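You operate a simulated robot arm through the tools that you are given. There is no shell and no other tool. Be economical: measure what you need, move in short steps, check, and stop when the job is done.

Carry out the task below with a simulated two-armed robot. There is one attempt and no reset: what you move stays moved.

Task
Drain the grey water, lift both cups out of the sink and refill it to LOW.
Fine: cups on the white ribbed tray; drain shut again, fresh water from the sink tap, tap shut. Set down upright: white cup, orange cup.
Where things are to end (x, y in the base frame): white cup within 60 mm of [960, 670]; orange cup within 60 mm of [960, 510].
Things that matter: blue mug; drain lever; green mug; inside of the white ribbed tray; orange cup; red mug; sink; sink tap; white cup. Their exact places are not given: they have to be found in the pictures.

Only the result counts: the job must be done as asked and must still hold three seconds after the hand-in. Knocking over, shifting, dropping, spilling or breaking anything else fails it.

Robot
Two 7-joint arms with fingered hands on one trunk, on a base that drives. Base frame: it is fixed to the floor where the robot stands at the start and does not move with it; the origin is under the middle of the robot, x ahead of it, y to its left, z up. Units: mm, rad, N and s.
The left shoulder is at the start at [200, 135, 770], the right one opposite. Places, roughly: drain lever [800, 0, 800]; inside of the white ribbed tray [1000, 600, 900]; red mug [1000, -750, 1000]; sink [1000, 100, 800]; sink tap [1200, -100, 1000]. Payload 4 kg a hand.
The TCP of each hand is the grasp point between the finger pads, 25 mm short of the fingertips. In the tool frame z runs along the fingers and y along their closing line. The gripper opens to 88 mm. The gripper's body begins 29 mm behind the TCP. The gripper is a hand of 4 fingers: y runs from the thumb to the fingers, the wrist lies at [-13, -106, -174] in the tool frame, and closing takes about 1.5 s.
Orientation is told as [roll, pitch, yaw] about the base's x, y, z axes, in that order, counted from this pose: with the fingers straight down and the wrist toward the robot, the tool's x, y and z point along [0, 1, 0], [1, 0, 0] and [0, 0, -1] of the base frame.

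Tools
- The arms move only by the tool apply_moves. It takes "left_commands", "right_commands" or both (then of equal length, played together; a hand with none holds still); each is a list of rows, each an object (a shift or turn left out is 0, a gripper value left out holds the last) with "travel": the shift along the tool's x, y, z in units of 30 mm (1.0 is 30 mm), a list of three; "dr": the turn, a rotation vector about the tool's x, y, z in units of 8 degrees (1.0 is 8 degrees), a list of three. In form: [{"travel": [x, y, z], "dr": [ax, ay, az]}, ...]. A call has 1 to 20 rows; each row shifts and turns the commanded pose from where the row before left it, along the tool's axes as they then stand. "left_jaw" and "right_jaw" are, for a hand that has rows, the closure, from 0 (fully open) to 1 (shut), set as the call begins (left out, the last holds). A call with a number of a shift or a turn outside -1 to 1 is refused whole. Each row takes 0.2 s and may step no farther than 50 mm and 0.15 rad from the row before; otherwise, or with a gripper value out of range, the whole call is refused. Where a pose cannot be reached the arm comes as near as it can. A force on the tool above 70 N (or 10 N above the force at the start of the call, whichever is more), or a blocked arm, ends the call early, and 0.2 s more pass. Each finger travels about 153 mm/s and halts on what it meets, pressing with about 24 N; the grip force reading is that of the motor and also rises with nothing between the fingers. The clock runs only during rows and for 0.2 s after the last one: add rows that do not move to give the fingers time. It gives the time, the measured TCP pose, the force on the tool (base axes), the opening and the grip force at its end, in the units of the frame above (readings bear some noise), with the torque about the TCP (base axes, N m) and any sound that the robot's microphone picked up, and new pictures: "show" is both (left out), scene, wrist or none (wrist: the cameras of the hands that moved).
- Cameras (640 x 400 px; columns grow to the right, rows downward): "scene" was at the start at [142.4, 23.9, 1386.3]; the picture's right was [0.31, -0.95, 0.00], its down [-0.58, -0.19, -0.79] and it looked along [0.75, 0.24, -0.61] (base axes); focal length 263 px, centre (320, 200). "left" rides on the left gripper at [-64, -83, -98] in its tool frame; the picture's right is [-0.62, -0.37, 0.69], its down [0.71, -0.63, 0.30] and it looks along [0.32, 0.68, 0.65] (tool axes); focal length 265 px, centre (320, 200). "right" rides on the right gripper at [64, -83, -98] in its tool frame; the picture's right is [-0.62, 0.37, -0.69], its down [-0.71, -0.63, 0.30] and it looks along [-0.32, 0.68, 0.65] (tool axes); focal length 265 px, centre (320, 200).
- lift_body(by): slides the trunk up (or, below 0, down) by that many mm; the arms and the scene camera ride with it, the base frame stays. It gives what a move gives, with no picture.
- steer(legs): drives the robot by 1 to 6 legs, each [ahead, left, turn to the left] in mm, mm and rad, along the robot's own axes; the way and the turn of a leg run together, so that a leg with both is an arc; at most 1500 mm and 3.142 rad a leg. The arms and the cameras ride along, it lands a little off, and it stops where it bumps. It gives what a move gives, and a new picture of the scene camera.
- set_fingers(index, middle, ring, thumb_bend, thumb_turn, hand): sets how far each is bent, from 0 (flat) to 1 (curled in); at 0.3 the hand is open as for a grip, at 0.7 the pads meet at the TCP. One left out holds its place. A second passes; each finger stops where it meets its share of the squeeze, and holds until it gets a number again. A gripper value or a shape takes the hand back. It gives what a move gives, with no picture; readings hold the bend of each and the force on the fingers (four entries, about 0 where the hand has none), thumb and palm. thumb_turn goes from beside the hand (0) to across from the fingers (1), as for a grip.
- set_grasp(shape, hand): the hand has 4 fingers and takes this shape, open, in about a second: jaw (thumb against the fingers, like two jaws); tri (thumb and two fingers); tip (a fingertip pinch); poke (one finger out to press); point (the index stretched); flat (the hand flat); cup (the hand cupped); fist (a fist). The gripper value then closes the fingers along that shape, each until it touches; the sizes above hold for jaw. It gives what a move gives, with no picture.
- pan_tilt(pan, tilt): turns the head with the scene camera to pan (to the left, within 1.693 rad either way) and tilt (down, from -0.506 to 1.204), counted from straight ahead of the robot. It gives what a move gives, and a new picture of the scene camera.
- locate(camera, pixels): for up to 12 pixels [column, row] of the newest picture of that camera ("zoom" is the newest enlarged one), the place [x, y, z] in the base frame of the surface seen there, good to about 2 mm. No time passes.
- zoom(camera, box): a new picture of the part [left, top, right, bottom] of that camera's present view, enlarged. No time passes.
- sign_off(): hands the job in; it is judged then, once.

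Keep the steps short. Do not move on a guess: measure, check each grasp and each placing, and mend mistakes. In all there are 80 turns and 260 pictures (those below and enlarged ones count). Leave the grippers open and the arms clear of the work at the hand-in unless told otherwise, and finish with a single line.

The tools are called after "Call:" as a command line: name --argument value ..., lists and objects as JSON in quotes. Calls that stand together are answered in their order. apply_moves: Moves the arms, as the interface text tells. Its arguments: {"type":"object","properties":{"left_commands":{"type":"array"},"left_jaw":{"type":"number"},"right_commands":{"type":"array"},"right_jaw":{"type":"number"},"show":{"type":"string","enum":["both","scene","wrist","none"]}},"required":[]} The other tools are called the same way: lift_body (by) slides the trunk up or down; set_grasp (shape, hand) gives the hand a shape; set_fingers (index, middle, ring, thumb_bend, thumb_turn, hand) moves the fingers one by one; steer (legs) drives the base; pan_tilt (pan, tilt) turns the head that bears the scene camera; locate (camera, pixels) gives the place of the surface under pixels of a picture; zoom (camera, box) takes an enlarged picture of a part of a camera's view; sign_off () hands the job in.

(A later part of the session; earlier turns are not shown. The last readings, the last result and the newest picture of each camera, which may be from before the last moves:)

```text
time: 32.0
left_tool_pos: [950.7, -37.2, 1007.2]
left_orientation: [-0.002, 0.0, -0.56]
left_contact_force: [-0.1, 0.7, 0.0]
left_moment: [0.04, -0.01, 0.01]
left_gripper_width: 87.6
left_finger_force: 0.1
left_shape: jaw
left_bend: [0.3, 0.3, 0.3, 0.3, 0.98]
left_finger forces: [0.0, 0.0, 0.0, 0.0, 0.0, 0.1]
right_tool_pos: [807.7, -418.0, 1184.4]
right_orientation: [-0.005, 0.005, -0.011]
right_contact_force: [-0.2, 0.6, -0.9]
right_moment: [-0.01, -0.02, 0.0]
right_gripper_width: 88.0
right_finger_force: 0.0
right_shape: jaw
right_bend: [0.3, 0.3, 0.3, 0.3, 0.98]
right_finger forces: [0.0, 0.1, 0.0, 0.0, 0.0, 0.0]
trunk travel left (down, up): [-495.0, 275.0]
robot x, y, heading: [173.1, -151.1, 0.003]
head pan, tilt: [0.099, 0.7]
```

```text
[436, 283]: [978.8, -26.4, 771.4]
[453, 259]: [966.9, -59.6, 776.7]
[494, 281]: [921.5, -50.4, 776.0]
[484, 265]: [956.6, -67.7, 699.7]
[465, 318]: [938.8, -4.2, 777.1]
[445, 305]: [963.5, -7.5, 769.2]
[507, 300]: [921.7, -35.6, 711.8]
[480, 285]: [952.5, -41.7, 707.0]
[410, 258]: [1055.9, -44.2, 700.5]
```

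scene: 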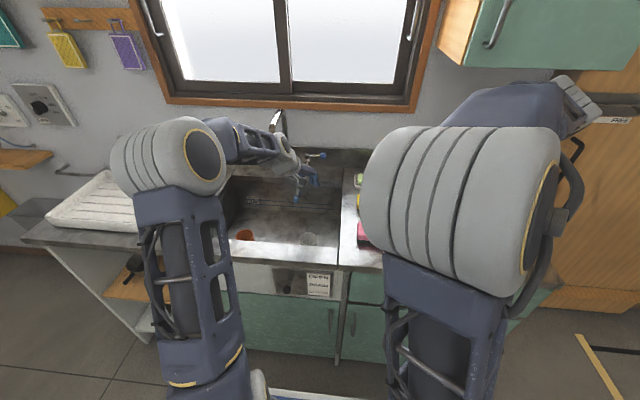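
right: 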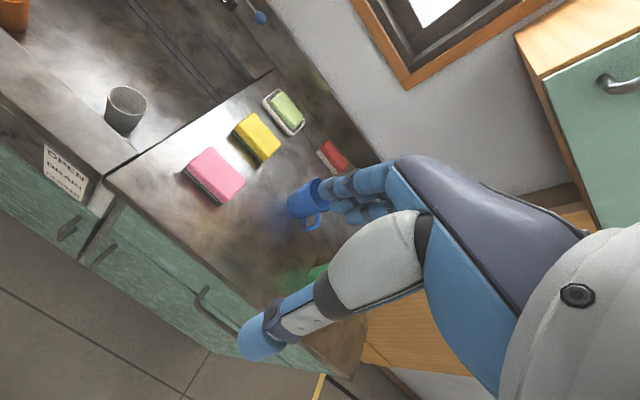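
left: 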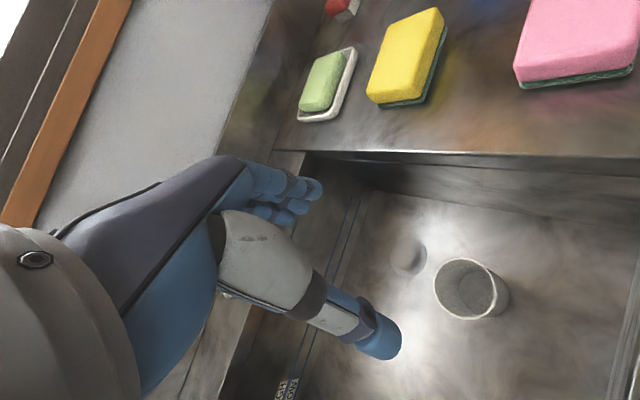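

The cup centre measures (950, -34), 3 mm from where the hand is. I'll nudge by 3 mm and descend to z 755, with fingertips at about 730.

Call:
apply_moves --left_commands '[{"travel": [0.085, -0.05, 0.9]}, {"travel": [0, 0, 0.9]}, {"travel": [0, 0, 0.9]}, {"travel": [0, 0, 0.9]}, {"travel": [0, 0, 0.9]}, {"travel": [0, 0, 0.9]}, {"travel": [0, 0, 0.8]}, {"travel": [0, 0, 0.8]}, {"travel": [0, 0, 0.7]}, {"travel": [0, 0, 0.7]}]' --show "both"

```text
time: 34.2
left_tool_pos: [962.5, -32.9, 780.1]
left_orientation: [-0.001, -0.022, -0.535]
left_contact_force: [5.5, 0.0, 8.3]
left_moment: [-0.15, 1.66, -0.02]
left_gripper_width: 87.6
left_finger_force: 0.0
left_shape: jaw
left_bend: [0.3, 0.3, 0.3, 0.3, 0.98]
left_finger forces: [0.0, 0.0, 0.0, 0.0, 0.0, 0.0]
right_tool_pos: [808.0, -417.4, 1183.6]
right_orientation: [-0.002, 0.004, -0.011]
right_contact_force: [0.2, 0.6, -0.3]
right_moment: [-0.02, 0.0, 0.0]
right_gripper_width: 88.0
right_finger_force: 0.1
right_shape: jaw
right_bend: [0.3, 0.3, 0.3, 0.3, 0.98]
right_finger forces: [0.0, 0.1, 0.1, 0.0, 0.1, 0.0]
trunk travel left (down, up): [-495.0, 275.0]
robot x, y, heading: [169.9, -148.8, 0.001]
head pan, tilt: [0.099, 0.7]
stopped in row 10 (left hand): the force on the tool passed its limit (the readings are from after the stop); the commanded pose is now the measured one
```

scene: 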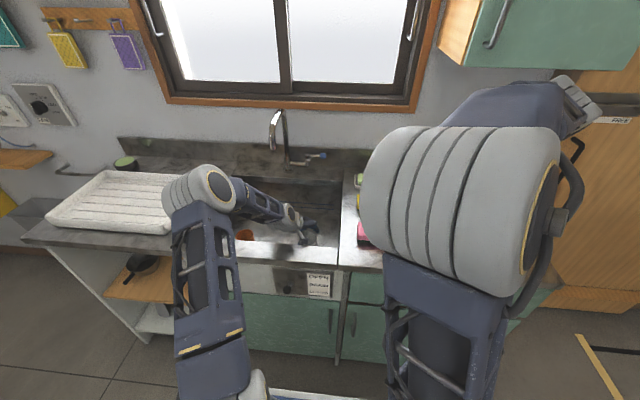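
left: 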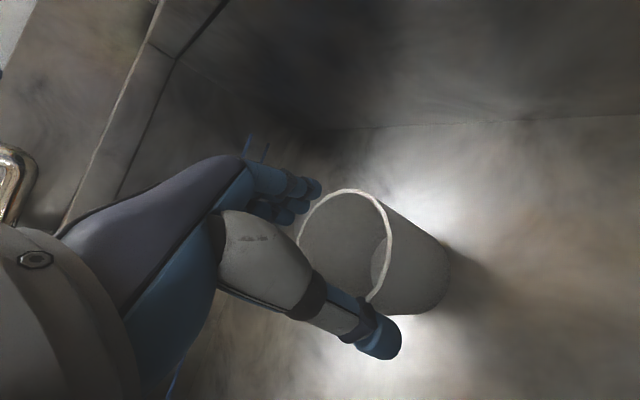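

The hand stopped at z 780 with no finger contact, so the forearm seems to have met the front rim and pushed the hand 12 mm forward. I'll raise the trunk by 220 mm so that the forearm comes in steeper, then re-measure the cup.

Call:
lift_body --by 220

Call:
apply_moves --left_commands '[{"travel": [0, 0, 0]}]' --show "both"

```text
time: 36.5
left_tool_pos: [960.1, -31.7, 999.1]
left_orientation: [0.001, -0.02, -0.54]
left_contact_force: [0.9, -0.4, -0.5]
left_moment: [0.01, -0.01, 0.02]
left_gripper_width: 87.5
left_finger_force: 0.1
left_shape: jaw
left_bend: [0.3, 0.3, 0.3, 0.3, 0.98]
left_finger forces: [0.0, 0.0, 0.0, 0.0, 0.0, 0.1]
right_tool_pos: [806.8, -418.2, 1403.3]
right_orientation: [-0.004, 0.006, -0.012]
right_contact_force: [-0.1, 0.1, -0.1]
right_moment: [-0.01, -0.01, 0.0]
right_gripper_width: 87.8
right_finger_force: 0.1
right_shape: jaw
right_bend: [0.3, 0.3, 0.3, 0.3, 0.98]
right_finger forces: [0.1, 0.1, 0.0, 0.0, 0.0, 0.0]
trunk travel left (down, up): [-715.0, 55.0]
robot x, y, heading: [167.0, -153.0, 0.002]
head pan, tilt: [0.099, 0.7]
```

```text
time: 36.9
left_tool_pos: [960.2, -32.7, 997.2]
left_orientation: [0.0, -0.02, -0.538]
left_contact_force: [-0.9, -0.3, -0.5]
left_moment: [0.02, 0.05, -0.02]
left_gripper_width: 87.5
left_finger_force: 0.0
left_shape: jaw
left_bend: [0.3, 0.3, 0.3, 0.3, 0.98]
left_finger forces: [0.0, 0.1, 0.0, 0.1, 0.0, 0.0]
right_tool_pos: [808.5, -417.2, 1403.8]
right_orientation: [-0.003, 0.004, -0.012]
right_contact_force: [0.4, 0.1, 0.5]
right_moment: [0.02, 0.04, 0.03]
right_gripper_width: 88.0
right_finger_force: 0.1
right_shape: jaw
right_bend: [0.3, 0.3, 0.3, 0.3, 0.98]
right_finger forces: [0.0, 0.0, 0.0, 0.0, 0.0, 0.0]
trunk travel left (down, up): [-715.0, 55.0]
robot x, y, heading: [168.7, -153.1, 0.003]
head pan, tilt: [0.099, 0.7]
```

scene: 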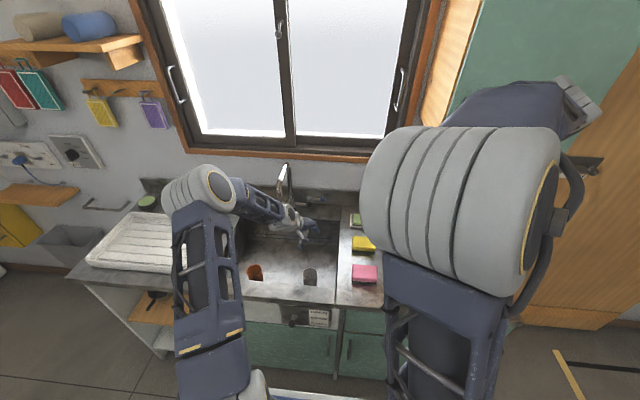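
left: 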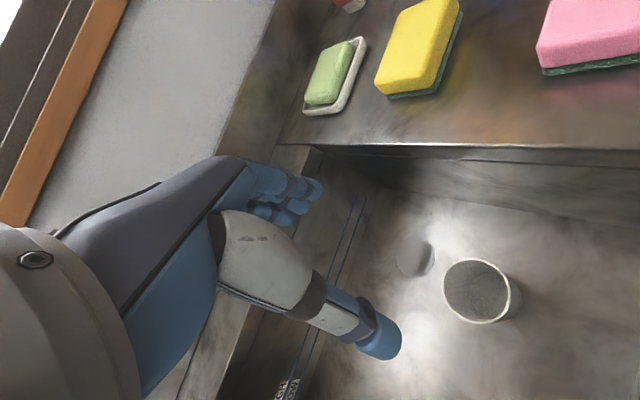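

The cup looks unmoved. I'll check the rim points before descending again.

Call:
locate --camera "left" --pixels '[[444, 285], [464, 259], [506, 283], [470, 322], [452, 308], [508, 305], [490, 265]]'

```text
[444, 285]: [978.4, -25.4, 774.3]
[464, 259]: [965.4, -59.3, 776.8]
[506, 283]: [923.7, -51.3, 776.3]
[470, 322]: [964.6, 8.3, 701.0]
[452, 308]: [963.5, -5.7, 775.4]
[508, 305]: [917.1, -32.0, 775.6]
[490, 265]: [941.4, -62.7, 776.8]
```

The cup centre is still (949, -34). I'll shift back 11 mm and descend.

Call:
apply_moves --left_commands '[{"travel": [-0.22, -0.3, 0.6]}, {"travel": [0, 0, 0.9]}, {"travel": [0, 0, 0.9]}, {"travel": [0, 0, 0.9]}, {"travel": [0, 0, 0.9]}, {"travel": [0, 0, 0.9]}, {"travel": [0, 0, 0.8]}, {"travel": [0, 0, 0.8]}, {"travel": [0, 0, 0.7]}, {"travel": [0, 0, 0.6]}]' --show "both"

```text
time: 39.1
left_tool_pos: [966.4, -33.4, 775.8]
left_orientation: [0.006, -0.043, -0.518]
left_contact_force: [2.9, -0.8, -1.7]
left_moment: [0.06, 0.23, 0.07]
left_gripper_width: 87.9
left_finger_force: 0.0
left_shape: jaw
left_bend: [0.3, 0.3, 0.3, 0.3, 0.98]
left_finger forces: [0.0, 0.1, 0.0, 0.1, 0.1, 0.1]
right_tool_pos: [807.9, -417.1, 1405.0]
right_orientation: [-0.002, 0.004, -0.012]
right_contact_force: [-0.6, -0.1, 0.6]
right_moment: [0.01, 0.0, -0.03]
right_gripper_width: 87.9
right_finger_force: 0.1
right_shape: jaw
right_bend: [0.3, 0.3, 0.3, 0.3, 0.98]
right_finger forces: [0.0, 0.1, 0.0, 0.0, 0.0, 0.0]
trunk travel left (down, up): [-715.0, 55.0]
robot x, y, heading: [170.7, -152.7, -0.0]
head pan, tilt: [0.099, 0.7]
stopped in row 10 (left hand): the force on the tool passed its limit (the readings are from after the stop); the commanded pose is now the measured one
```

scene: 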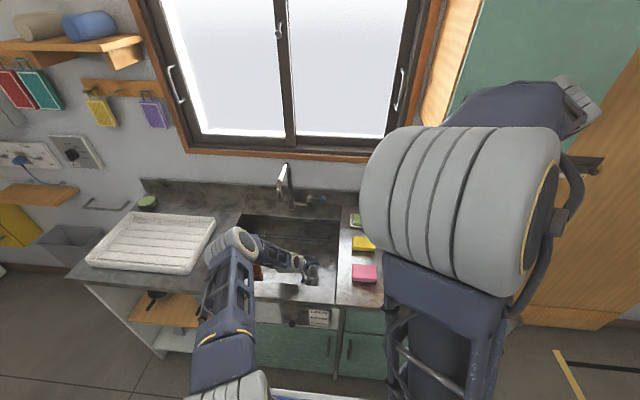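
left: 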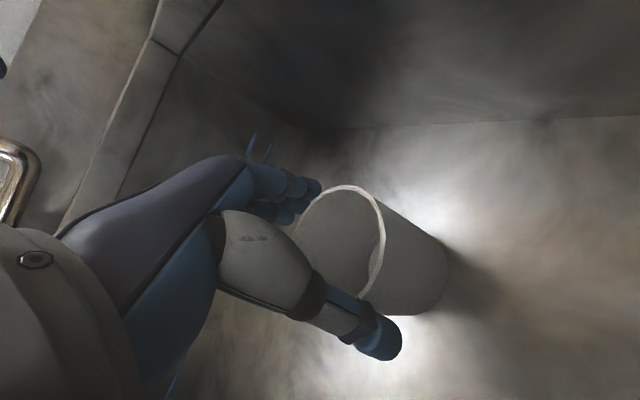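

It was blocked at the same height again, pushed forward and tilted. I'll enlarge the scene view to see what touches.

Call:
zoom --camera "scene" --box '[190, 180, 370, 340]'

Call:
zoom --camera "left" --box '[0, 0, 640, 400]'

```text
2.50 times, centred on (280, 260) of scene
```

zoom: 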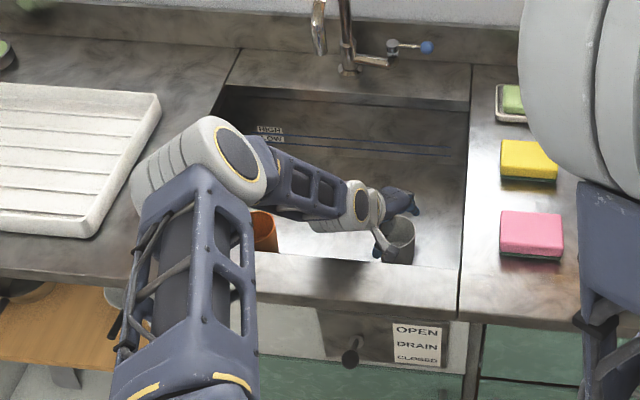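

```text
1.00 times, centred on (320, 200) of left (not enlarged: the box is as wide or as high as the picture)
```

zoom: 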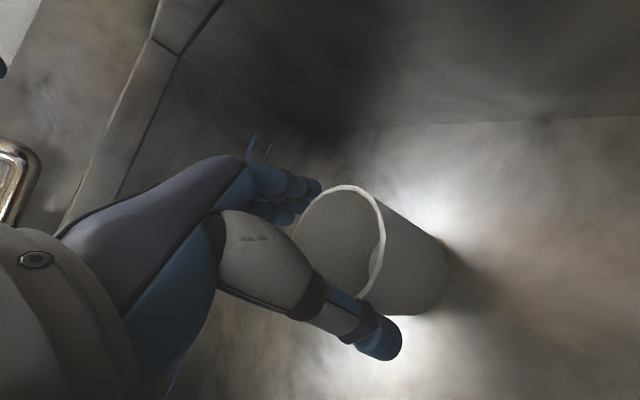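

The forearm comes in low over the basin edge because the arm is folded with its elbow down. I'll raise the hand and trunk, back the robot off 125 mm so the arm stretches out, and bring the hand forward again.

Call:
lift_body --by 52

Call:
apply_moves --left_commands '[{"travel": [0, 0, -1]}, {"travel": [0, 0, -1]}, {"travel": [0, 0, -1]}, {"travel": [0, 0, -1]}, {"travel": [0, 0, -1]}, {"travel": [0, 0, -1]}]' --show "none"

Call:
steer --legs '[[-125, 0, 0]]'

Call:
apply_moves --left_commands '[{"travel": [0.35, 0.6, 0], "dr": [0.1, -0.2, 0.1]}, {"travel": [0.35, 0.6, 0], "dr": [0.1, -0.1, 0.1]}, {"travel": [0.35, 0.6, 0]}, {"travel": [0.35, 0.6, 0]}, {"travel": [0.35, 0.6, 0]}]' --show "both"

```text
time: 40.0
left_tool_pos: [965.7, -34.4, 826.1]
left_orientation: [0.008, -0.044, -0.519]
left_contact_force: [-0.4, 0.6, 0.8]
left_moment: [-0.01, -0.02, 0.01]
left_gripper_width: 88.2
left_finger_force: 0.0
left_shape: jaw
left_bend: [0.3, 0.3, 0.3, 0.3, 0.98]
left_finger forces: [0.0, 0.0, 0.0, 0.0, 0.1, 0.0]
right_tool_pos: [808.8, -417.5, 1456.1]
right_orientation: [-0.003, 0.003, -0.013]
right_contact_force: [-0.3, 0.5, 0.3]
right_moment: [0.02, -0.01, -0.01]
right_gripper_width: 88.0
right_finger_force: 0.0
right_shape: jaw
right_bend: [0.3, 0.3, 0.3, 0.3, 0.98]
right_finger forces: [0.1, 0.1, 0.0, 0.1, 0.0, 0.0]
trunk travel left (down, up): [-767.0, 3.0]
robot x, y, heading: [170.7, -146.9, 0.005]
head pan, tilt: [0.099, 0.7]
```

```text
time: 41.4
left_tool_pos: [959.9, -30.6, 1008.5]
left_orientation: [0.006, -0.041, -0.519]
left_contact_force: [0.6, -0.2, 0.6]
left_moment: [-0.01, 0.01, 0.01]
left_gripper_width: 87.7
left_finger_force: 0.1
left_shape: jaw
left_bend: [0.3, 0.3, 0.3, 0.3, 0.98]
left_finger forces: [0.0, 0.0, 0.0, 0.1, 0.0, 0.1]
right_tool_pos: [808.0, -418.6, 1456.7]
right_orientation: [-0.002, 0.004, -0.014]
right_contact_force: [0.3, -0.3, -0.4]
right_moment: [0.03, 0.0, 0.01]
right_gripper_width: 88.2
right_finger_force: 0.0
right_shape: jaw
right_bend: [0.3, 0.3, 0.3, 0.3, 0.98]
right_finger forces: [0.1, 0.1, 0.0, 0.0, 0.0, 0.1]
trunk travel left (down, up): [-767.0, 3.0]
robot x, y, heading: [169.0, -147.1, 0.001]
head pan, tilt: [0.099, 0.7]
```

```text
time: 42.7
left_tool_pos: [834.1, -32.1, 1007.6]
left_orientation: [0.007, -0.043, -0.518]
left_contact_force: [0.0, 0.9, -0.3]
left_moment: [0.02, -0.01, -0.01]
left_gripper_width: 88.2
left_finger_force: 0.1
left_shape: jaw
left_bend: [0.3, 0.3, 0.3, 0.3, 0.98]
left_finger forces: [0.0, 0.0, 0.0, 0.1, 0.0, 0.1]
right_tool_pos: [684.2, -418.8, 1457.1]
right_orientation: [-0.003, 0.006, -0.01]
right_contact_force: [-0.2, 0.2, -1.3]
right_moment: [-0.02, 0.0, 0.0]
right_gripper_width: 88.1
right_finger_force: 0.1
right_shape: jaw
right_bend: [0.3, 0.3, 0.3, 0.3, 0.98]
right_finger forces: [0.1, 0.0, 0.0, 0.0, 0.1, 0.0]
trunk travel left (down, up): [-767.0, 3.0]
robot x, y, heading: [44.0, -147.9, 0.003]
head pan, tilt: [0.099, 0.7]
```

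scene: 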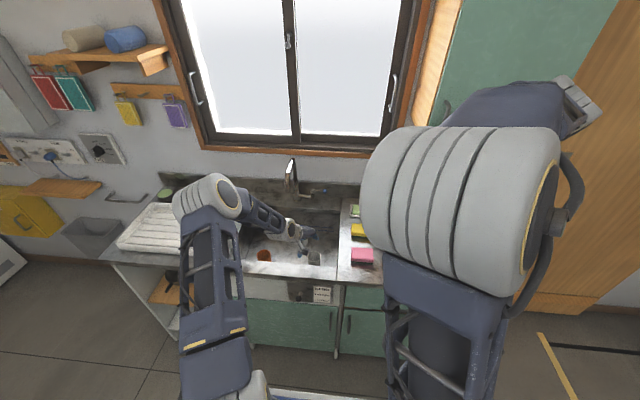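

```text
time: 43.9
left_tool_pos: [937.8, -31.7, 1009.5]
left_orientation: [-0.035, -0.015, -0.546]
left_contact_force: [0.2, -0.1, -0.6]
left_moment: [0.0, 0.0, 0.02]
left_gripper_width: 88.0
left_finger_force: 0.1
left_shape: jaw
left_bend: [0.3, 0.3, 0.3, 0.3, 0.98]
left_finger forces: [0.0, 0.1, 0.0, 0.0, 0.1, 0.0]
right_tool_pos: [682.9, -418.0, 1455.9]
right_orientation: [-0.005, 0.005, -0.01]
right_contact_force: [0.3, -0.3, 1.2]
right_moment: [-0.03, 0.02, 0.01]
right_gripper_width: 87.8
right_finger_force: 0.1
right_shape: jaw
right_bend: [0.3, 0.3, 0.3, 0.3, 0.98]
right_finger forces: [0.0, 0.1, 0.0, 0.0, 0.0, 0.0]
trunk travel left (down, up): [-767.0, 3.0]
robot x, y, heading: [45.9, -150.9, -0.0]
head pan, tilt: [0.099, 0.7]
```

scene: 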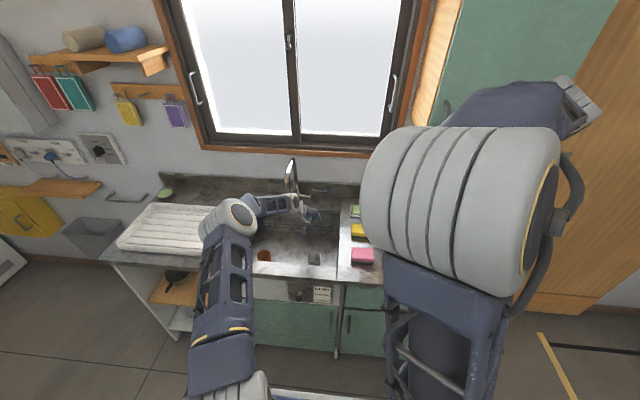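
left: 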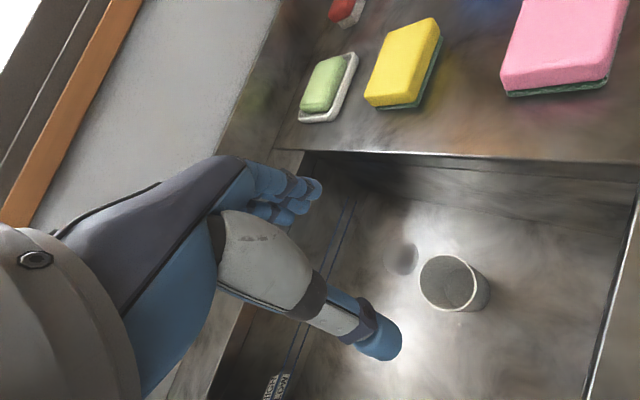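

The elbow still sits low to the left. I'll measure the elbow, forearm and wrist heights.

Call:
locate --camera "scene" --pixels '[[225, 215], [240, 215], [265, 207], [292, 202], [300, 208], [225, 290], [260, 380], [314, 258], [263, 258], [331, 245]]'

Call:
zoom --camera "scene" --box '[180, 150, 380, 300]'

```text
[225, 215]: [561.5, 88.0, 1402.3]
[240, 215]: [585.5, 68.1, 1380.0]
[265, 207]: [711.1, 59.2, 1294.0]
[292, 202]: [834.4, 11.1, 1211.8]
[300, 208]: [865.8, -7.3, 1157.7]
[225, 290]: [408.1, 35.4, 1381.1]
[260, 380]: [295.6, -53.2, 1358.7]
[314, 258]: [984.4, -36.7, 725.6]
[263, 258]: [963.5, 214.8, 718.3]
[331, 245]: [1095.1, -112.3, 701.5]
```

```text
2.67 times, centred on (280, 225) of scene
```

zoom: 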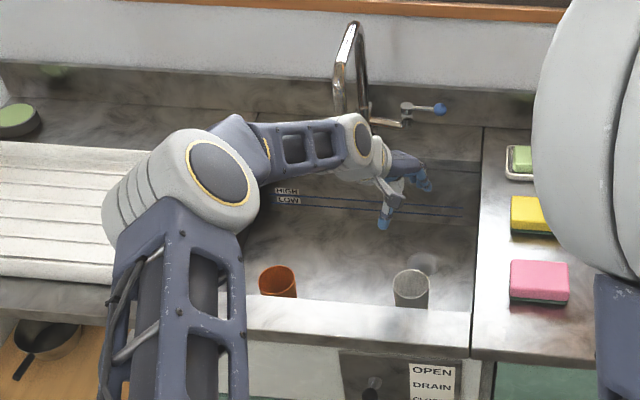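

The arm slopes down well from above, so what touched the front rim must be the heel of the hand, whose wrist hangs 106 mm behind. I'll turn the hand a further 33 degrees so it lies along the basin, and centre it over the cup.

Call:
apply_moves --left_commands '[{"dr": [0.22, 0.16, 0]}, {"dr": [0, 0, 1]}, {"dr": [0, 0, 1]}, {"dr": [0, 0, 1]}, {"dr": [0, 0, 1]}, {"dr": [0, 0, 0.125], "travel": [0.33, 0.23, 0.3]}, {"travel": [0, 0, 0.5]}]' --show "both"

```text
time: 45.5
left_tool_pos: [937.0, -33.5, 985.4]
left_orientation: [-0.018, 0.007, -1.126]
left_contact_force: [-0.5, -0.3, 0.6]
left_moment: [-0.01, -0.02, -0.01]
left_gripper_width: 87.8
left_finger_force: 0.1
left_shape: jaw
left_bend: [0.3, 0.3, 0.3, 0.3, 0.98]
left_finger forces: [0.0, 0.1, 0.1, 0.0, 0.1, 0.1]
left hand out of reach, approached as far as the arm can: row 6
right_tool_pos: [683.7, -417.4, 1456.2]
right_orientation: [-0.002, 0.004, -0.012]
right_contact_force: [0.3, 0.5, -0.1]
right_moment: [-0.03, 0.0, 0.01]
right_gripper_width: 88.1
right_finger_force: 0.0
right_shape: jaw
right_bend: [0.3, 0.3, 0.3, 0.3, 0.98]
right_finger forces: [0.0, 0.0, 0.0, 0.0, 0.1, 0.1]
trunk travel left (down, up): [-767.0, 3.0]
robot x, y, heading: [47.7, -150.6, -0.003]
head pan, tilt: [0.099, 0.7]
```

scene: 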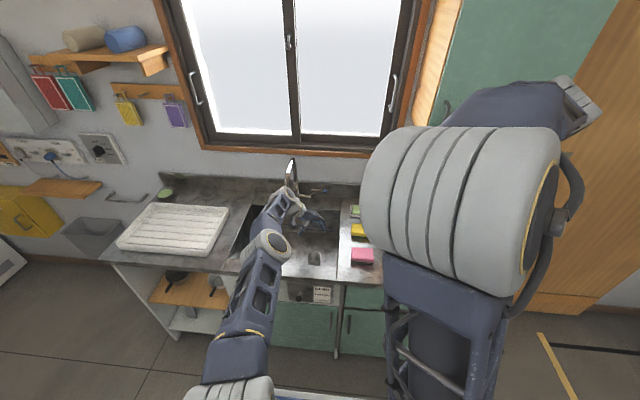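
left: 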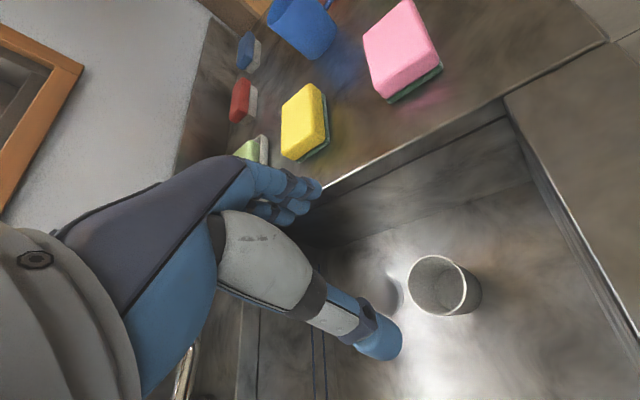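

That is at the edge of the reach. I'll pull the hand in 40 mm first, for spout clearance, and then drive ahead 53 mm.

Call:
apply_moves --left_commands '[{"travel": [-0.6, -0.29, 0]}, {"travel": [-0.6, -0.29, 0]}]' --show "none"

Call:
steer --legs '[[53, 0, 0]]'

Call:
apply_moves --left_commands '[{"travel": [0, 0, 0]}]' --show "wrist"

```text
time: 46.1
left_tool_pos: [897.9, -34.5, 986.5]
left_orientation: [-0.02, 0.006, -1.124]
left_contact_force: [0.3, -0.6, -0.1]
left_moment: [0.01, 0.03, 0.02]
left_gripper_width: 87.9
left_finger_force: 0.0
left_shape: jaw
left_bend: [0.3, 0.3, 0.3, 0.3, 0.98]
left_finger forces: [0.1, 0.1, 0.1, 0.0, 0.1, 0.0]
right_tool_pos: [684.4, -418.1, 1455.7]
right_orientation: [-0.003, 0.005, -0.012]
right_contact_force: [0.1, 0.0, 0.2]
right_moment: [0.01, 0.02, 0.01]
right_gripper_width: 87.9
right_finger_force: 0.0
right_shape: jaw
right_bend: [0.3, 0.3, 0.3, 0.3, 0.98]
right_finger forces: [0.1, 0.0, 0.1, 0.0, 0.0, 0.0]
trunk travel left (down, up): [-767.0, 3.0]
robot x, y, heading: [46.6, -151.7, 0.003]
head pan, tilt: [0.099, 0.7]
```

```text
time: 47.0
left_tool_pos: [951.5, -33.7, 987.5]
left_orientation: [-0.021, 0.005, -1.123]
left_contact_force: [0.0, -0.5, 0.0]
left_moment: [-0.01, 0.03, -0.02]
left_gripper_width: 88.3
left_finger_force: 0.1
left_shape: jaw
left_bend: [0.3, 0.3, 0.3, 0.3, 0.98]
left_finger forces: [0.0, 0.0, 0.1, 0.0, 0.0, 0.1]
right_tool_pos: [735.7, -416.6, 1455.2]
right_orientation: [-0.003, 0.005, -0.01]
right_contact_force: [-0.5, -1.2, 0.2]
right_moment: [-0.01, 0.0, -0.03]
right_gripper_width: 87.8
right_finger_force: 0.1
right_shape: jaw
right_bend: [0.3, 0.3, 0.3, 0.3, 0.98]
right_finger forces: [0.0, 0.0, 0.0, 0.0, 0.0, 0.0]
trunk travel left (down, up): [-767.0, 3.0]
robot x, y, heading: [101.6, -153.1, 0.001]
head pan, tilt: [0.099, 0.7]
```

scene: 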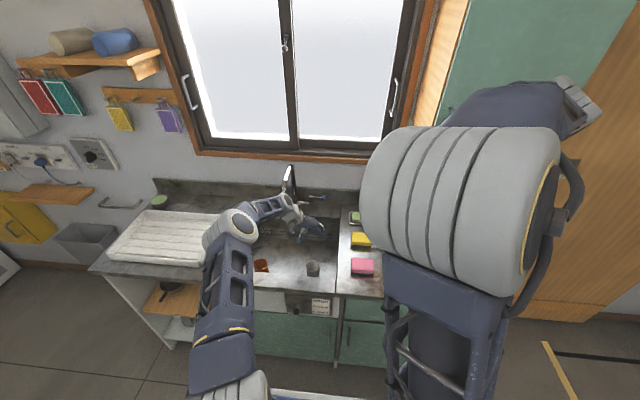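

```text
time: 47.4
left_tool_pos: [951.0, -33.3, 987.4]
left_orientation: [-0.021, 0.005, -1.124]
left_contact_force: [0.5, -0.1, 0.0]
left_moment: [0.0, 0.02, 0.0]
left_gripper_width: 87.9
left_finger_force: 0.1
left_shape: jaw
left_bend: [0.3, 0.3, 0.3, 0.3, 0.98]
left_finger forces: [0.0, 0.0, 0.0, 0.0, 0.1, 0.0]
right_tool_pos: [737.1, -418.5, 1456.5]
right_orientation: [-0.003, 0.005, -0.011]
right_contact_force: [0.1, -0.2, -0.8]
right_moment: [0.02, -0.01, -0.01]
right_gripper_width: 88.0
right_finger_force: 0.0
right_shape: jaw
right_bend: [0.3, 0.3, 0.3, 0.3, 0.98]
right_finger forces: [0.0, 0.0, 0.0, 0.0, 0.1, 0.0]
trunk travel left (down, up): [-767.0, 3.0]
robot x, y, heading: [98.6, -148.7, 0.003]
head pan, tilt: [0.099, 0.7]
```

left: 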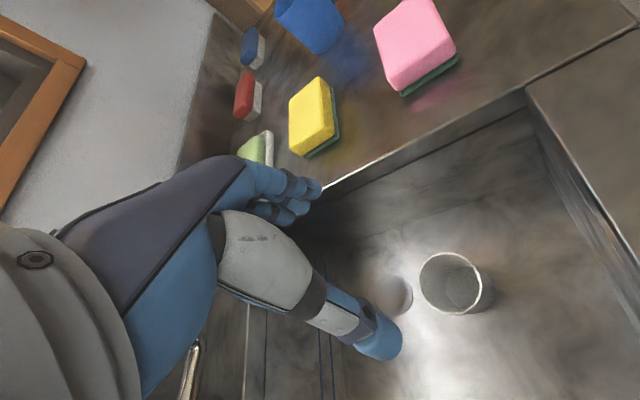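

The hand is centred at (951, -33). I'll check the basin's right and front edges before the descent.

Call:
locate --camera "left" --pixels '[[400, 158], [335, 192], [480, 120], [590, 190], [560, 140], [570, 100], [400, 240]]'

```text
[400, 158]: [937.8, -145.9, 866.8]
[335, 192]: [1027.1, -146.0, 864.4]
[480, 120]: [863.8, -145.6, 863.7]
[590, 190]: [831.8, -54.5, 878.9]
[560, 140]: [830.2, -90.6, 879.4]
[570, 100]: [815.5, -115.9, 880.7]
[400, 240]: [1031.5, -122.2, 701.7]
```

The right wall is at y -145 and the front edge at x of about 835, so there is room. I'll descend to z 760.

Call:
apply_moves --left_commands '[{"travel": [0, 0, 0.9]}, {"travel": [0, 0, 0.9]}, {"travel": [0, 0, 0.9]}, {"travel": [0, 0, 0.9]}, {"travel": [0, 0, 0.9]}, {"travel": [0, 0, 0.9]}, {"travel": [0, 0, 0.8]}, {"travel": [0, 0, 0.7]}, {"travel": [0, 0, 0.7]}]' --show "both"

```text
time: 49.4
left_tool_pos: [918.9, -37.1, 802.6]
left_orientation: [-0.018, 0.005, -1.123]
left_contact_force: [-0.7, 0.3, -0.7]
left_moment: [-0.03, 0.02, 0.01]
left_gripper_width: 87.9
left_finger_force: 0.0
left_shape: jaw
left_bend: [0.3, 0.3, 0.3, 0.3, 0.98]
left_finger forces: [0.0, 0.0, 0.0, 0.0, 0.0, 0.0]
left hand out of reach, approached as far as the arm can: row 5, 6, 7, 8, 9
right_tool_pos: [736.0, -418.3, 1456.9]
right_orientation: [-0.005, 0.006, -0.012]
right_contact_force: [-0.2, 0.3, 0.2]
right_moment: [-0.03, -0.02, 0.03]
right_gripper_width: 87.8
right_finger_force: 0.0
right_shape: jaw
right_bend: [0.3, 0.3, 0.3, 0.3, 0.98]
right_finger forces: [0.1, 0.1, 0.0, 0.0, 0.0, 0.0]
trunk travel left (down, up): [-767.0, 3.0]
robot x, y, heading: [98.8, -148.5, 0.006]
head pan, tilt: [0.099, 0.7]
```

scene: 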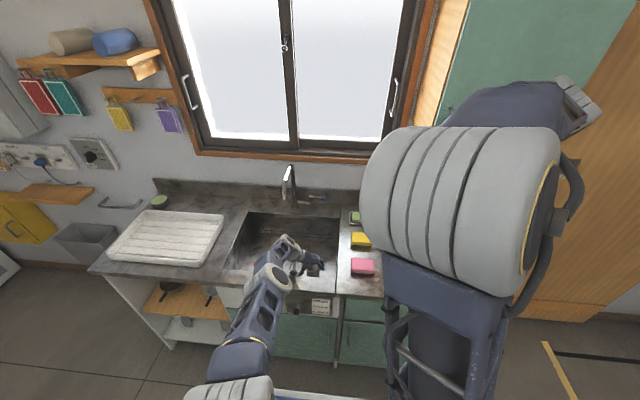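
left: 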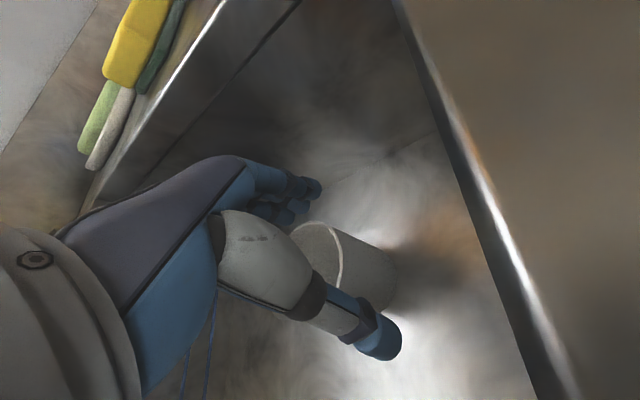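

The arm is fully stretched, at (919, -37, 803). I'll raise the hand 20 mm, drive ahead 31 mm to centre it over the cup, and check before lowering with the trunk.

Call:
apply_moves --left_commands '[{"travel": [0, 0, -0.7]}]' --show "none"

Call:
steer --legs '[[33, 3, 0]]'

Call:
apply_moves --left_commands '[{"travel": [0, 0, 0]}]' --show "wrist"

```text
time: 49.8
left_tool_pos: [920.3, -38.2, 823.9]
left_orientation: [-0.02, 0.006, -1.125]
left_contact_force: [-0.3, -0.2, -0.4]
left_moment: [-0.01, -0.01, -0.03]
left_gripper_width: 87.9
left_finger_force: 0.1
left_shape: jaw
left_bend: [0.3, 0.3, 0.3, 0.3, 0.98]
left_finger forces: [0.0, 0.0, 0.0, 0.0, 0.1, 0.1]
right_tool_pos: [736.0, -418.9, 1457.0]
right_orientation: [-0.003, 0.003, -0.014]
right_contact_force: [-0.3, 0.3, -0.4]
right_moment: [-0.02, 0.0, -0.01]
right_gripper_width: 88.0
right_finger_force: 0.0
right_shape: jaw
right_bend: [0.3, 0.3, 0.3, 0.3, 0.98]
right_finger forces: [0.0, 0.1, 0.0, 0.0, 0.0, 0.1]
trunk travel left (down, up): [-767.0, 3.0]
robot x, y, heading: [102.9, -149.7, -0.002]
head pan, tilt: [0.099, 0.7]
```

```text
time: 50.7
left_tool_pos: [954.3, -35.6, 824.9]
left_orientation: [-0.019, 0.005, -1.123]
left_contact_force: [-0.3, 0.5, 0.3]
left_moment: [-0.01, -0.01, -0.01]
left_gripper_width: 88.1
left_finger_force: 0.0
left_shape: jaw
left_bend: [0.3, 0.3, 0.3, 0.3, 0.98]
left_finger forces: [0.0, 0.0, 0.0, 0.0, 0.0, 0.0]
right_tool_pos: [769.6, -414.7, 1457.3]
right_orientation: [-0.003, 0.004, -0.013]
right_contact_force: [0.3, 0.5, 0.5]
right_moment: [-0.01, -0.02, 0.02]
right_gripper_width: 87.8
right_finger_force: 0.0
right_shape: jaw
right_bend: [0.3, 0.3, 0.3, 0.3, 0.98]
right_finger forces: [0.0, 0.2, 0.1, 0.1, 0.1, 0.1]
trunk travel left (down, up): [-767.0, 3.0]
robot x, y, heading: [129.8, -149.5, 0.002]
head pan, tilt: [0.099, 0.7]
```

scene: 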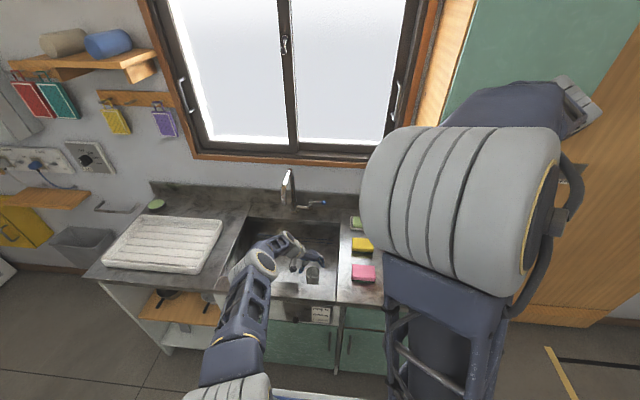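

```text
time: 51.1
left_tool_pos: [953.9, -33.9, 823.8]
left_orientation: [-0.02, 0.006, -1.124]
left_contact_force: [-1.2, -0.1, -0.6]
left_moment: [-0.01, -0.04, -0.01]
left_gripper_width: 87.9
left_finger_force: 0.0
left_shape: jaw
left_bend: [0.3, 0.3, 0.3, 0.3, 0.98]
left_finger forces: [0.1, 0.1, 0.0, 0.0, 0.0, 0.0]
right_tool_pos: [769.2, -415.4, 1456.2]
right_orientation: [-0.004, 0.005, -0.012]
right_contact_force: [0.2, -0.3, -0.3]
right_moment: [0.01, 0.03, -0.02]
right_gripper_width: 87.8
right_finger_force: 0.0
right_shape: jaw
right_bend: [0.3, 0.3, 0.3, 0.3, 0.98]
right_finger forces: [0.0, 0.1, 0.0, 0.0, 0.1, 0.0]
trunk travel left (down, up): [-767.0, 3.0]
robot x, y, heading: [132.4, -147.6, -0.001]
head pan, tilt: [0.099, 0.7]
```

left: 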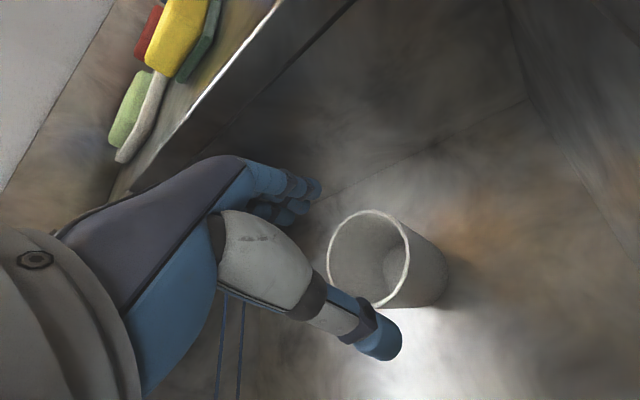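

The hand is at (954, -34, 824) with the cup between thumb and fingers, so I'll lower the trunk by 63 mm.

Call:
lift_body --by -63

Call:
apply_moves --left_commands '[{"travel": [0, 0, 0]}]' --show "wrist"

```text
time: 52.1
left_tool_pos: [953.7, -33.0, 762.0]
left_orientation: [-0.019, 0.005, -1.125]
left_contact_force: [-1.4, -0.2, 0.5]
left_moment: [0.02, 0.0, -0.04]
left_gripper_width: 87.8
left_finger_force: 0.1
left_shape: jaw
left_bend: [0.3, 0.3, 0.3, 0.3, 0.98]
left_finger forces: [0.0, 0.0, 0.0, 0.0, 0.1, 0.0]
right_tool_pos: [769.5, -414.8, 1394.8]
right_orientation: [-0.004, 0.005, -0.014]
right_contact_force: [-0.4, -0.6, 0.2]
right_moment: [0.02, -0.02, 0.01]
right_gripper_width: 88.0
right_finger_force: 0.1
right_shape: jaw
right_bend: [0.3, 0.3, 0.3, 0.3, 0.98]
right_finger forces: [0.0, 0.1, 0.1, 0.0, 0.1, 0.1]
trunk travel left (down, up): [-704.0, 66.0]
robot x, y, heading: [131.9, -144.2, 0.004]
head pan, tilt: [0.099, 0.7]
```

```text
time: 52.5
left_tool_pos: [954.6, -34.0, 761.4]
left_orientation: [-0.019, 0.005, -1.124]
left_contact_force: [-0.2, -0.1, -0.7]
left_moment: [-0.02, 0.01, 0.0]
left_gripper_width: 88.3
left_finger_force: 0.1
left_shape: jaw
left_bend: [0.3, 0.3, 0.3, 0.3, 0.98]
left_finger forces: [0.0, 0.1, 0.0, 0.0, 0.0, 0.1]
right_tool_pos: [769.5, -415.3, 1393.3]
right_orientation: [-0.005, 0.005, -0.011]
right_contact_force: [-1.4, 0.4, 0.0]
right_moment: [0.02, -0.01, 0.02]
right_gripper_width: 88.0
right_finger_force: 0.1
right_shape: jaw
right_bend: [0.3, 0.3, 0.3, 0.3, 0.98]
right_finger forces: [0.0, 0.0, 0.0, 0.0, 0.0, 0.1]
trunk travel left (down, up): [-704.0, 66.0]
robot x, y, heading: [131.0, -145.7, 0.006]
head pan, tilt: [0.099, 0.7]
```

left: 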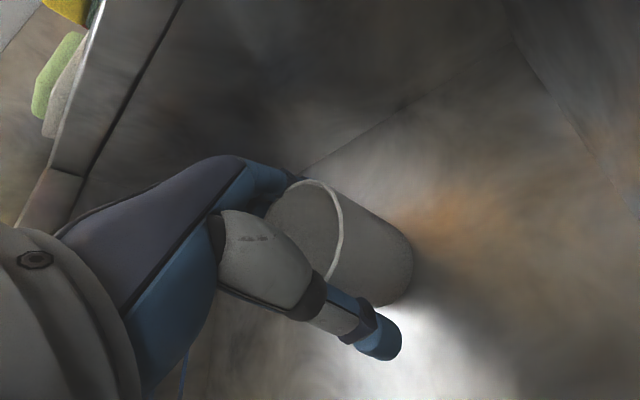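

No contact on the way down; the cup sits between thumb and fingers. I'll close the left hand on it.

Call:
apply_moves --left_commands '[{}, {}, {}, {}, {}, {}, {}, {}]' --left_jaw 1 --show "wrist"

```text
time: 54.3
left_tool_pos: [955.2, -34.6, 761.3]
left_orientation: [-0.019, 0.005, -1.125]
left_contact_force: [0.1, -0.2, 0.0]
left_moment: [-0.01, 0.0, 0.0]
left_gripper_width: 48.0
left_finger_force: 23.6
left_shape: jaw
left_bend: [0.74, 0.41, 0.43, 0.67, 1.0]
left_finger forces: [10.8, 7.3, 3.0, 0.1, 20.5, 0.1]
right_tool_pos: [768.9, -414.7, 1393.8]
right_orientation: [-0.003, 0.006, -0.012]
right_contact_force: [0.5, 0.0, 0.8]
right_moment: [-0.02, 0.01, 0.02]
right_gripper_width: 88.0
right_finger_force: 0.1
right_shape: jaw
right_bend: [0.3, 0.3, 0.3, 0.3, 0.98]
right_finger forces: [0.0, 0.1, 0.0, 0.0, 0.1, 0.0]
trunk travel left (down, up): [-704.0, 66.0]
robot x, y, heading: [127.7, -149.9, 0.002]
head pan, tilt: [0.099, 0.7]
```

left: 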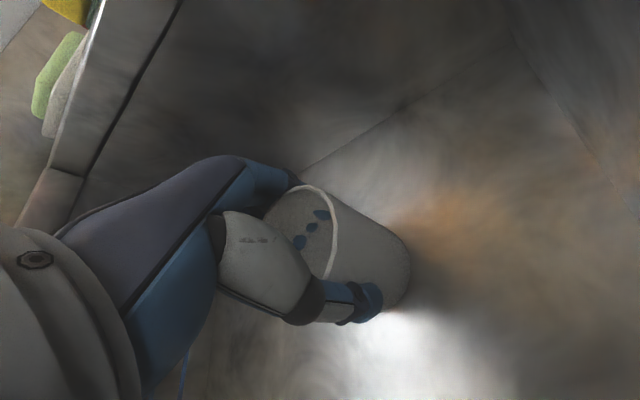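

The grip is on: fingers 10.8, 7.3 and 3.0 N against thumb 20.5 N. I'll lift gently with the trunk by 60 mm and check that it holds.

Call:
lift_body --by 60

Call:
apply_moves --left_commands '[{}]' --show "both"

Call:
zoom --camera "left" --box '[200, 130, 440, 330]'

```text
time: 55.3
left_tool_pos: [954.0, -34.5, 820.9]
left_orientation: [-0.02, 0.007, -1.124]
left_contact_force: [0.2, -0.1, -0.6]
left_moment: [0.01, 0.02, -0.02]
left_gripper_width: 47.8
left_finger_force: 23.6
left_shape: jaw
left_bend: [0.74, 0.41, 0.43, 0.67, 1.0]
left_finger forces: [10.8, 7.3, 3.0, 0.0, 20.5, 0.0]
right_tool_pos: [770.3, -415.9, 1452.2]
right_orientation: [-0.004, 0.005, -0.013]
right_contact_force: [-0.2, 0.9, -0.2]
right_moment: [0.03, 0.0, -0.03]
right_gripper_width: 88.0
right_finger_force: 0.0
right_shape: jaw
right_bend: [0.3, 0.3, 0.3, 0.3, 0.98]
right_finger forces: [0.0, 0.0, 0.1, 0.0, 0.1, 0.1]
trunk travel left (down, up): [-764.0, 6.0]
robot x, y, heading: [130.3, -147.4, -0.002]
head pan, tilt: [0.099, 0.7]
```

```text
time: 55.7
left_tool_pos: [953.9, -34.0, 820.6]
left_orientation: [-0.019, 0.005, -1.126]
left_contact_force: [-0.1, -0.6, -0.2]
left_moment: [0.02, 0.0, 0.02]
left_gripper_width: 47.9
left_finger_force: 24.0
left_shape: jaw
left_bend: [0.74, 0.41, 0.43, 0.67, 1.0]
left_finger forces: [10.8, 7.4, 3.1, 0.1, 20.5, 0.1]
right_tool_pos: [770.2, -415.7, 1453.2]
right_orientation: [-0.003, 0.005, -0.013]
right_contact_force: [-0.2, -0.8, 0.4]
right_moment: [0.02, -0.01, 0.01]
right_gripper_width: 87.9
right_finger_force: 0.0
right_shape: jaw
right_bend: [0.3, 0.3, 0.3, 0.3, 0.98]
right_finger forces: [0.0, 0.0, 0.0, 0.0, 0.0, 0.0]
trunk travel left (down, up): [-764.0, 6.0]
robot x, y, heading: [131.8, -146.7, -0.002]
head pan, tilt: [0.099, 0.7]
```

scene: 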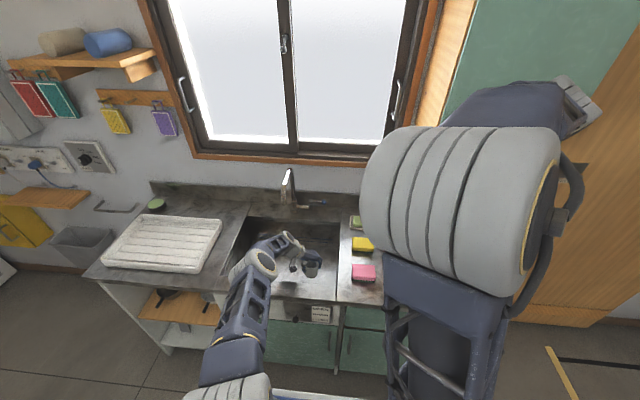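
left: 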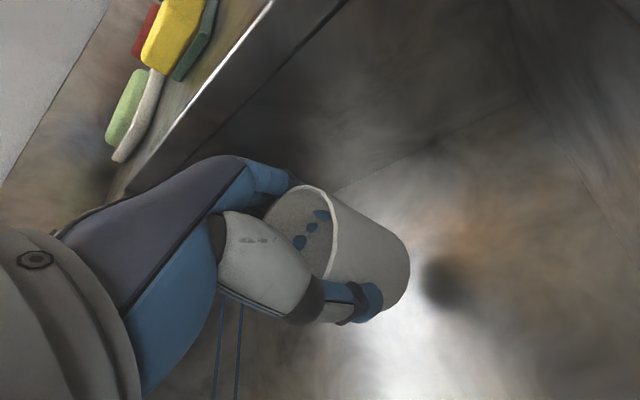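

```text
2.00 times, centred on (320, 230) of left
```

zoom: 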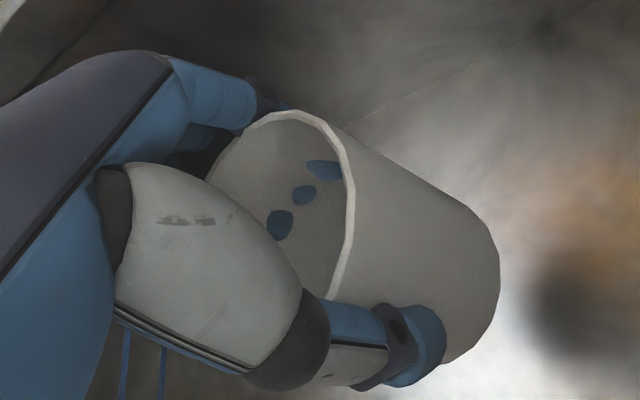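

The cup is off the floor, upright and firmly held. I'll raise the hand to z about 1010, above rim and tray edge, and pull it back 60 mm to clear the spout.

Call:
apply_moves --left_commands '[{"travel": [0, 0, -0.9]}, {"travel": [0, 0, -0.9]}, {"travel": [0, 0, -0.9]}, {"travel": [0, 0, -0.9]}, {"travel": [0, 0, -0.9]}, {"travel": [0, 0, -0.9]}, {"travel": [0, 0, -0.9]}, {"travel": [-0.9, -0.43, 0]}, {"travel": [-0.9, -0.43, 0]}]' --show "both"

```text
time: 57.7
left_tool_pos: [898.6, -33.9, 1011.9]
left_orientation: [-0.021, 0.006, -1.124]
left_contact_force: [0.0, -1.0, -0.3]
left_moment: [0.01, 0.04, 0.02]
left_gripper_width: 47.7
left_finger_force: 24.0
left_shape: jaw
left_bend: [0.74, 0.41, 0.44, 0.68, 1.0]
left_finger forces: [10.9, 7.5, 3.2, 0.0, 20.5, 0.1]
right_tool_pos: [769.7, -415.4, 1453.0]
right_orientation: [-0.004, 0.007, -0.014]
right_contact_force: [1.2, -0.4, -0.6]
right_moment: [-0.01, 0.02, -0.01]
right_gripper_width: 88.0
right_finger_force: 0.0
right_shape: jaw
right_bend: [0.3, 0.3, 0.3, 0.3, 0.98]
right_finger forces: [0.1, 0.1, 0.0, 0.0, 0.0, 0.0]
trunk travel left (down, up): [-764.0, 6.0]
robot x, y, heading: [134.1, -148.1, 0.001]
head pan, tilt: [0.099, 0.7]
```

scene: 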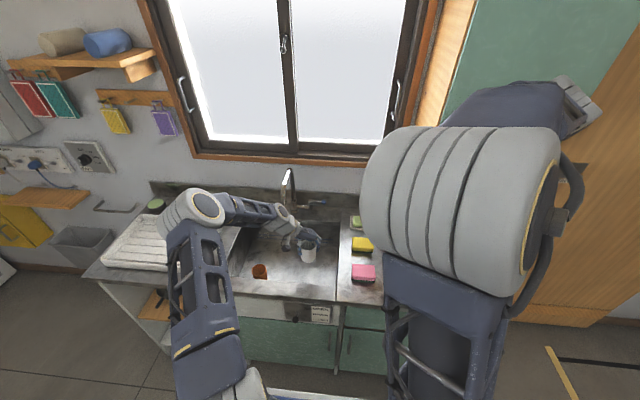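
left: 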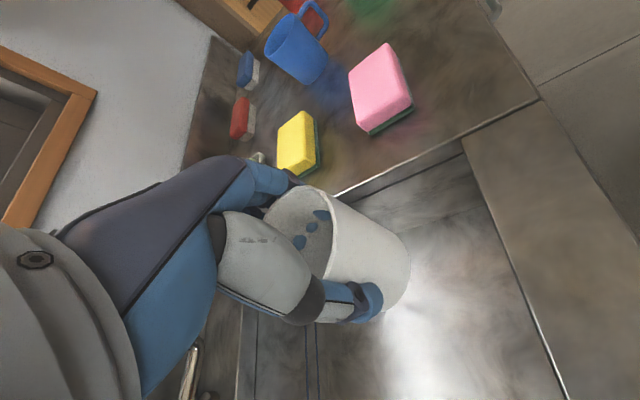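

The cup is clear at z about 950 and up. I'll drive left 704 mm so the hand arrives in line with (·, 670).

Call:
steer --legs '[[0, 352, 0], [0, 352, 0]]'

Call:
apply_moves --left_commands '[{}]' --show "wrist"

```text
time: 61.8
left_tool_pos: [898.0, 665.3, 1010.7]
left_orientation: [-0.018, 0.006, -1.125]
left_contact_force: [-0.1, 0.1, -0.6]
left_moment: [0.03, -0.04, -0.02]
left_gripper_width: 47.6
left_finger_force: 23.9
left_shape: jaw
left_bend: [0.74, 0.41, 0.44, 0.68, 1.0]
left_finger forces: [10.9, 7.5, 3.2, 0.0, 20.5, 0.0]
right_tool_pos: [768.2, 284.6, 1452.6]
right_orientation: [-0.003, 0.006, -0.015]
right_contact_force: [-0.5, -0.9, 0.3]
right_moment: [-0.03, 0.02, -0.05]
right_gripper_width: 87.7
right_finger_force: 0.1
right_shape: jaw
right_bend: [0.3, 0.3, 0.3, 0.3, 0.98]
right_finger forces: [0.0, 0.0, 0.0, 0.0, 0.0, 0.1]
trunk travel left (down, up): [-764.0, 6.0]
robot x, y, heading: [135.2, 554.3, -0.002]
head pan, tilt: [0.099, 0.7]
```

scene: 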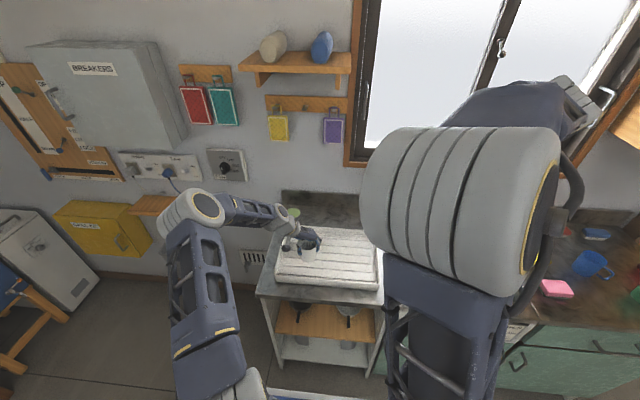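

```text
time: 62.2
left_tool_pos: [898.6, 664.7, 1011.7]
left_orientation: [-0.019, 0.007, -1.127]
left_contact_force: [0.0, 0.1, 0.4]
left_moment: [0.04, 0.02, 0.04]
left_gripper_width: 47.8
left_finger_force: 23.9
left_shape: jaw
left_bend: [0.74, 0.41, 0.44, 0.68, 1.0]
left_finger forces: [10.9, 7.3, 3.2, 0.1, 20.6, 0.0]
right_tool_pos: [769.2, 284.6, 1454.1]
right_orientation: [-0.003, 0.002, -0.015]
right_contact_force: [-0.8, 0.3, -0.3]
right_moment: [0.03, -0.01, -0.03]
right_gripper_width: 88.0
right_finger_force: 0.1
right_shape: jaw
right_bend: [0.3, 0.3, 0.3, 0.3, 0.98]
right_finger forces: [0.0, 0.1, 0.1, 0.1, 0.1, 0.0]
trunk travel left (down, up): [-764.0, 6.0]
robot x, y, heading: [135.0, 550.4, -0.009]
head pan, tilt: [0.099, 0.7]
```

left: 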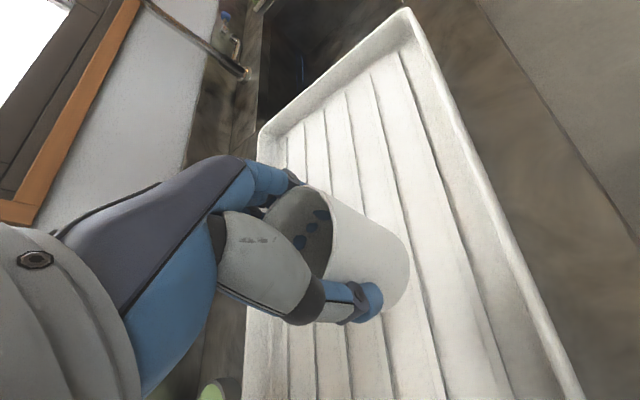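

The cup is above the tray at (898, 665). I'll measure the tray floor and ribs and the cup's own pixels.

Call:
locate --camera "left" --pixels '[[380, 160], [375, 130], [345, 150], [435, 300], [450, 300], [330, 360], [560, 370], [410, 15], [365, 250], [400, 260], [300, 380], [265, 360]]'

Call:
locate --camera "scene" --pixels '[[280, 280], [283, 237], [370, 235], [375, 285], [340, 250], [340, 265], [310, 275]]'

```text
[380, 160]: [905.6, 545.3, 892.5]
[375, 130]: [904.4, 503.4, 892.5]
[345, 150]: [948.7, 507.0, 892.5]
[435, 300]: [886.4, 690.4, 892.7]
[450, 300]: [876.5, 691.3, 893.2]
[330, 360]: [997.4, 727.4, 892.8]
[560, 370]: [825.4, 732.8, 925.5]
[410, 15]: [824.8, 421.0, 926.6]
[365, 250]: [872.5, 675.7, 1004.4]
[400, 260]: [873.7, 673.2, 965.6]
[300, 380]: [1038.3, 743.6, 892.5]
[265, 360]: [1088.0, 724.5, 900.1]
```

```text
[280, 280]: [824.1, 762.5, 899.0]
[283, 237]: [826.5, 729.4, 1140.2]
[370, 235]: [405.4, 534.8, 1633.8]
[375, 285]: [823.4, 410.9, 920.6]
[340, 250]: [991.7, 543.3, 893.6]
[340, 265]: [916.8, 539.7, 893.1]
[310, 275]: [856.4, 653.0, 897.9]
```

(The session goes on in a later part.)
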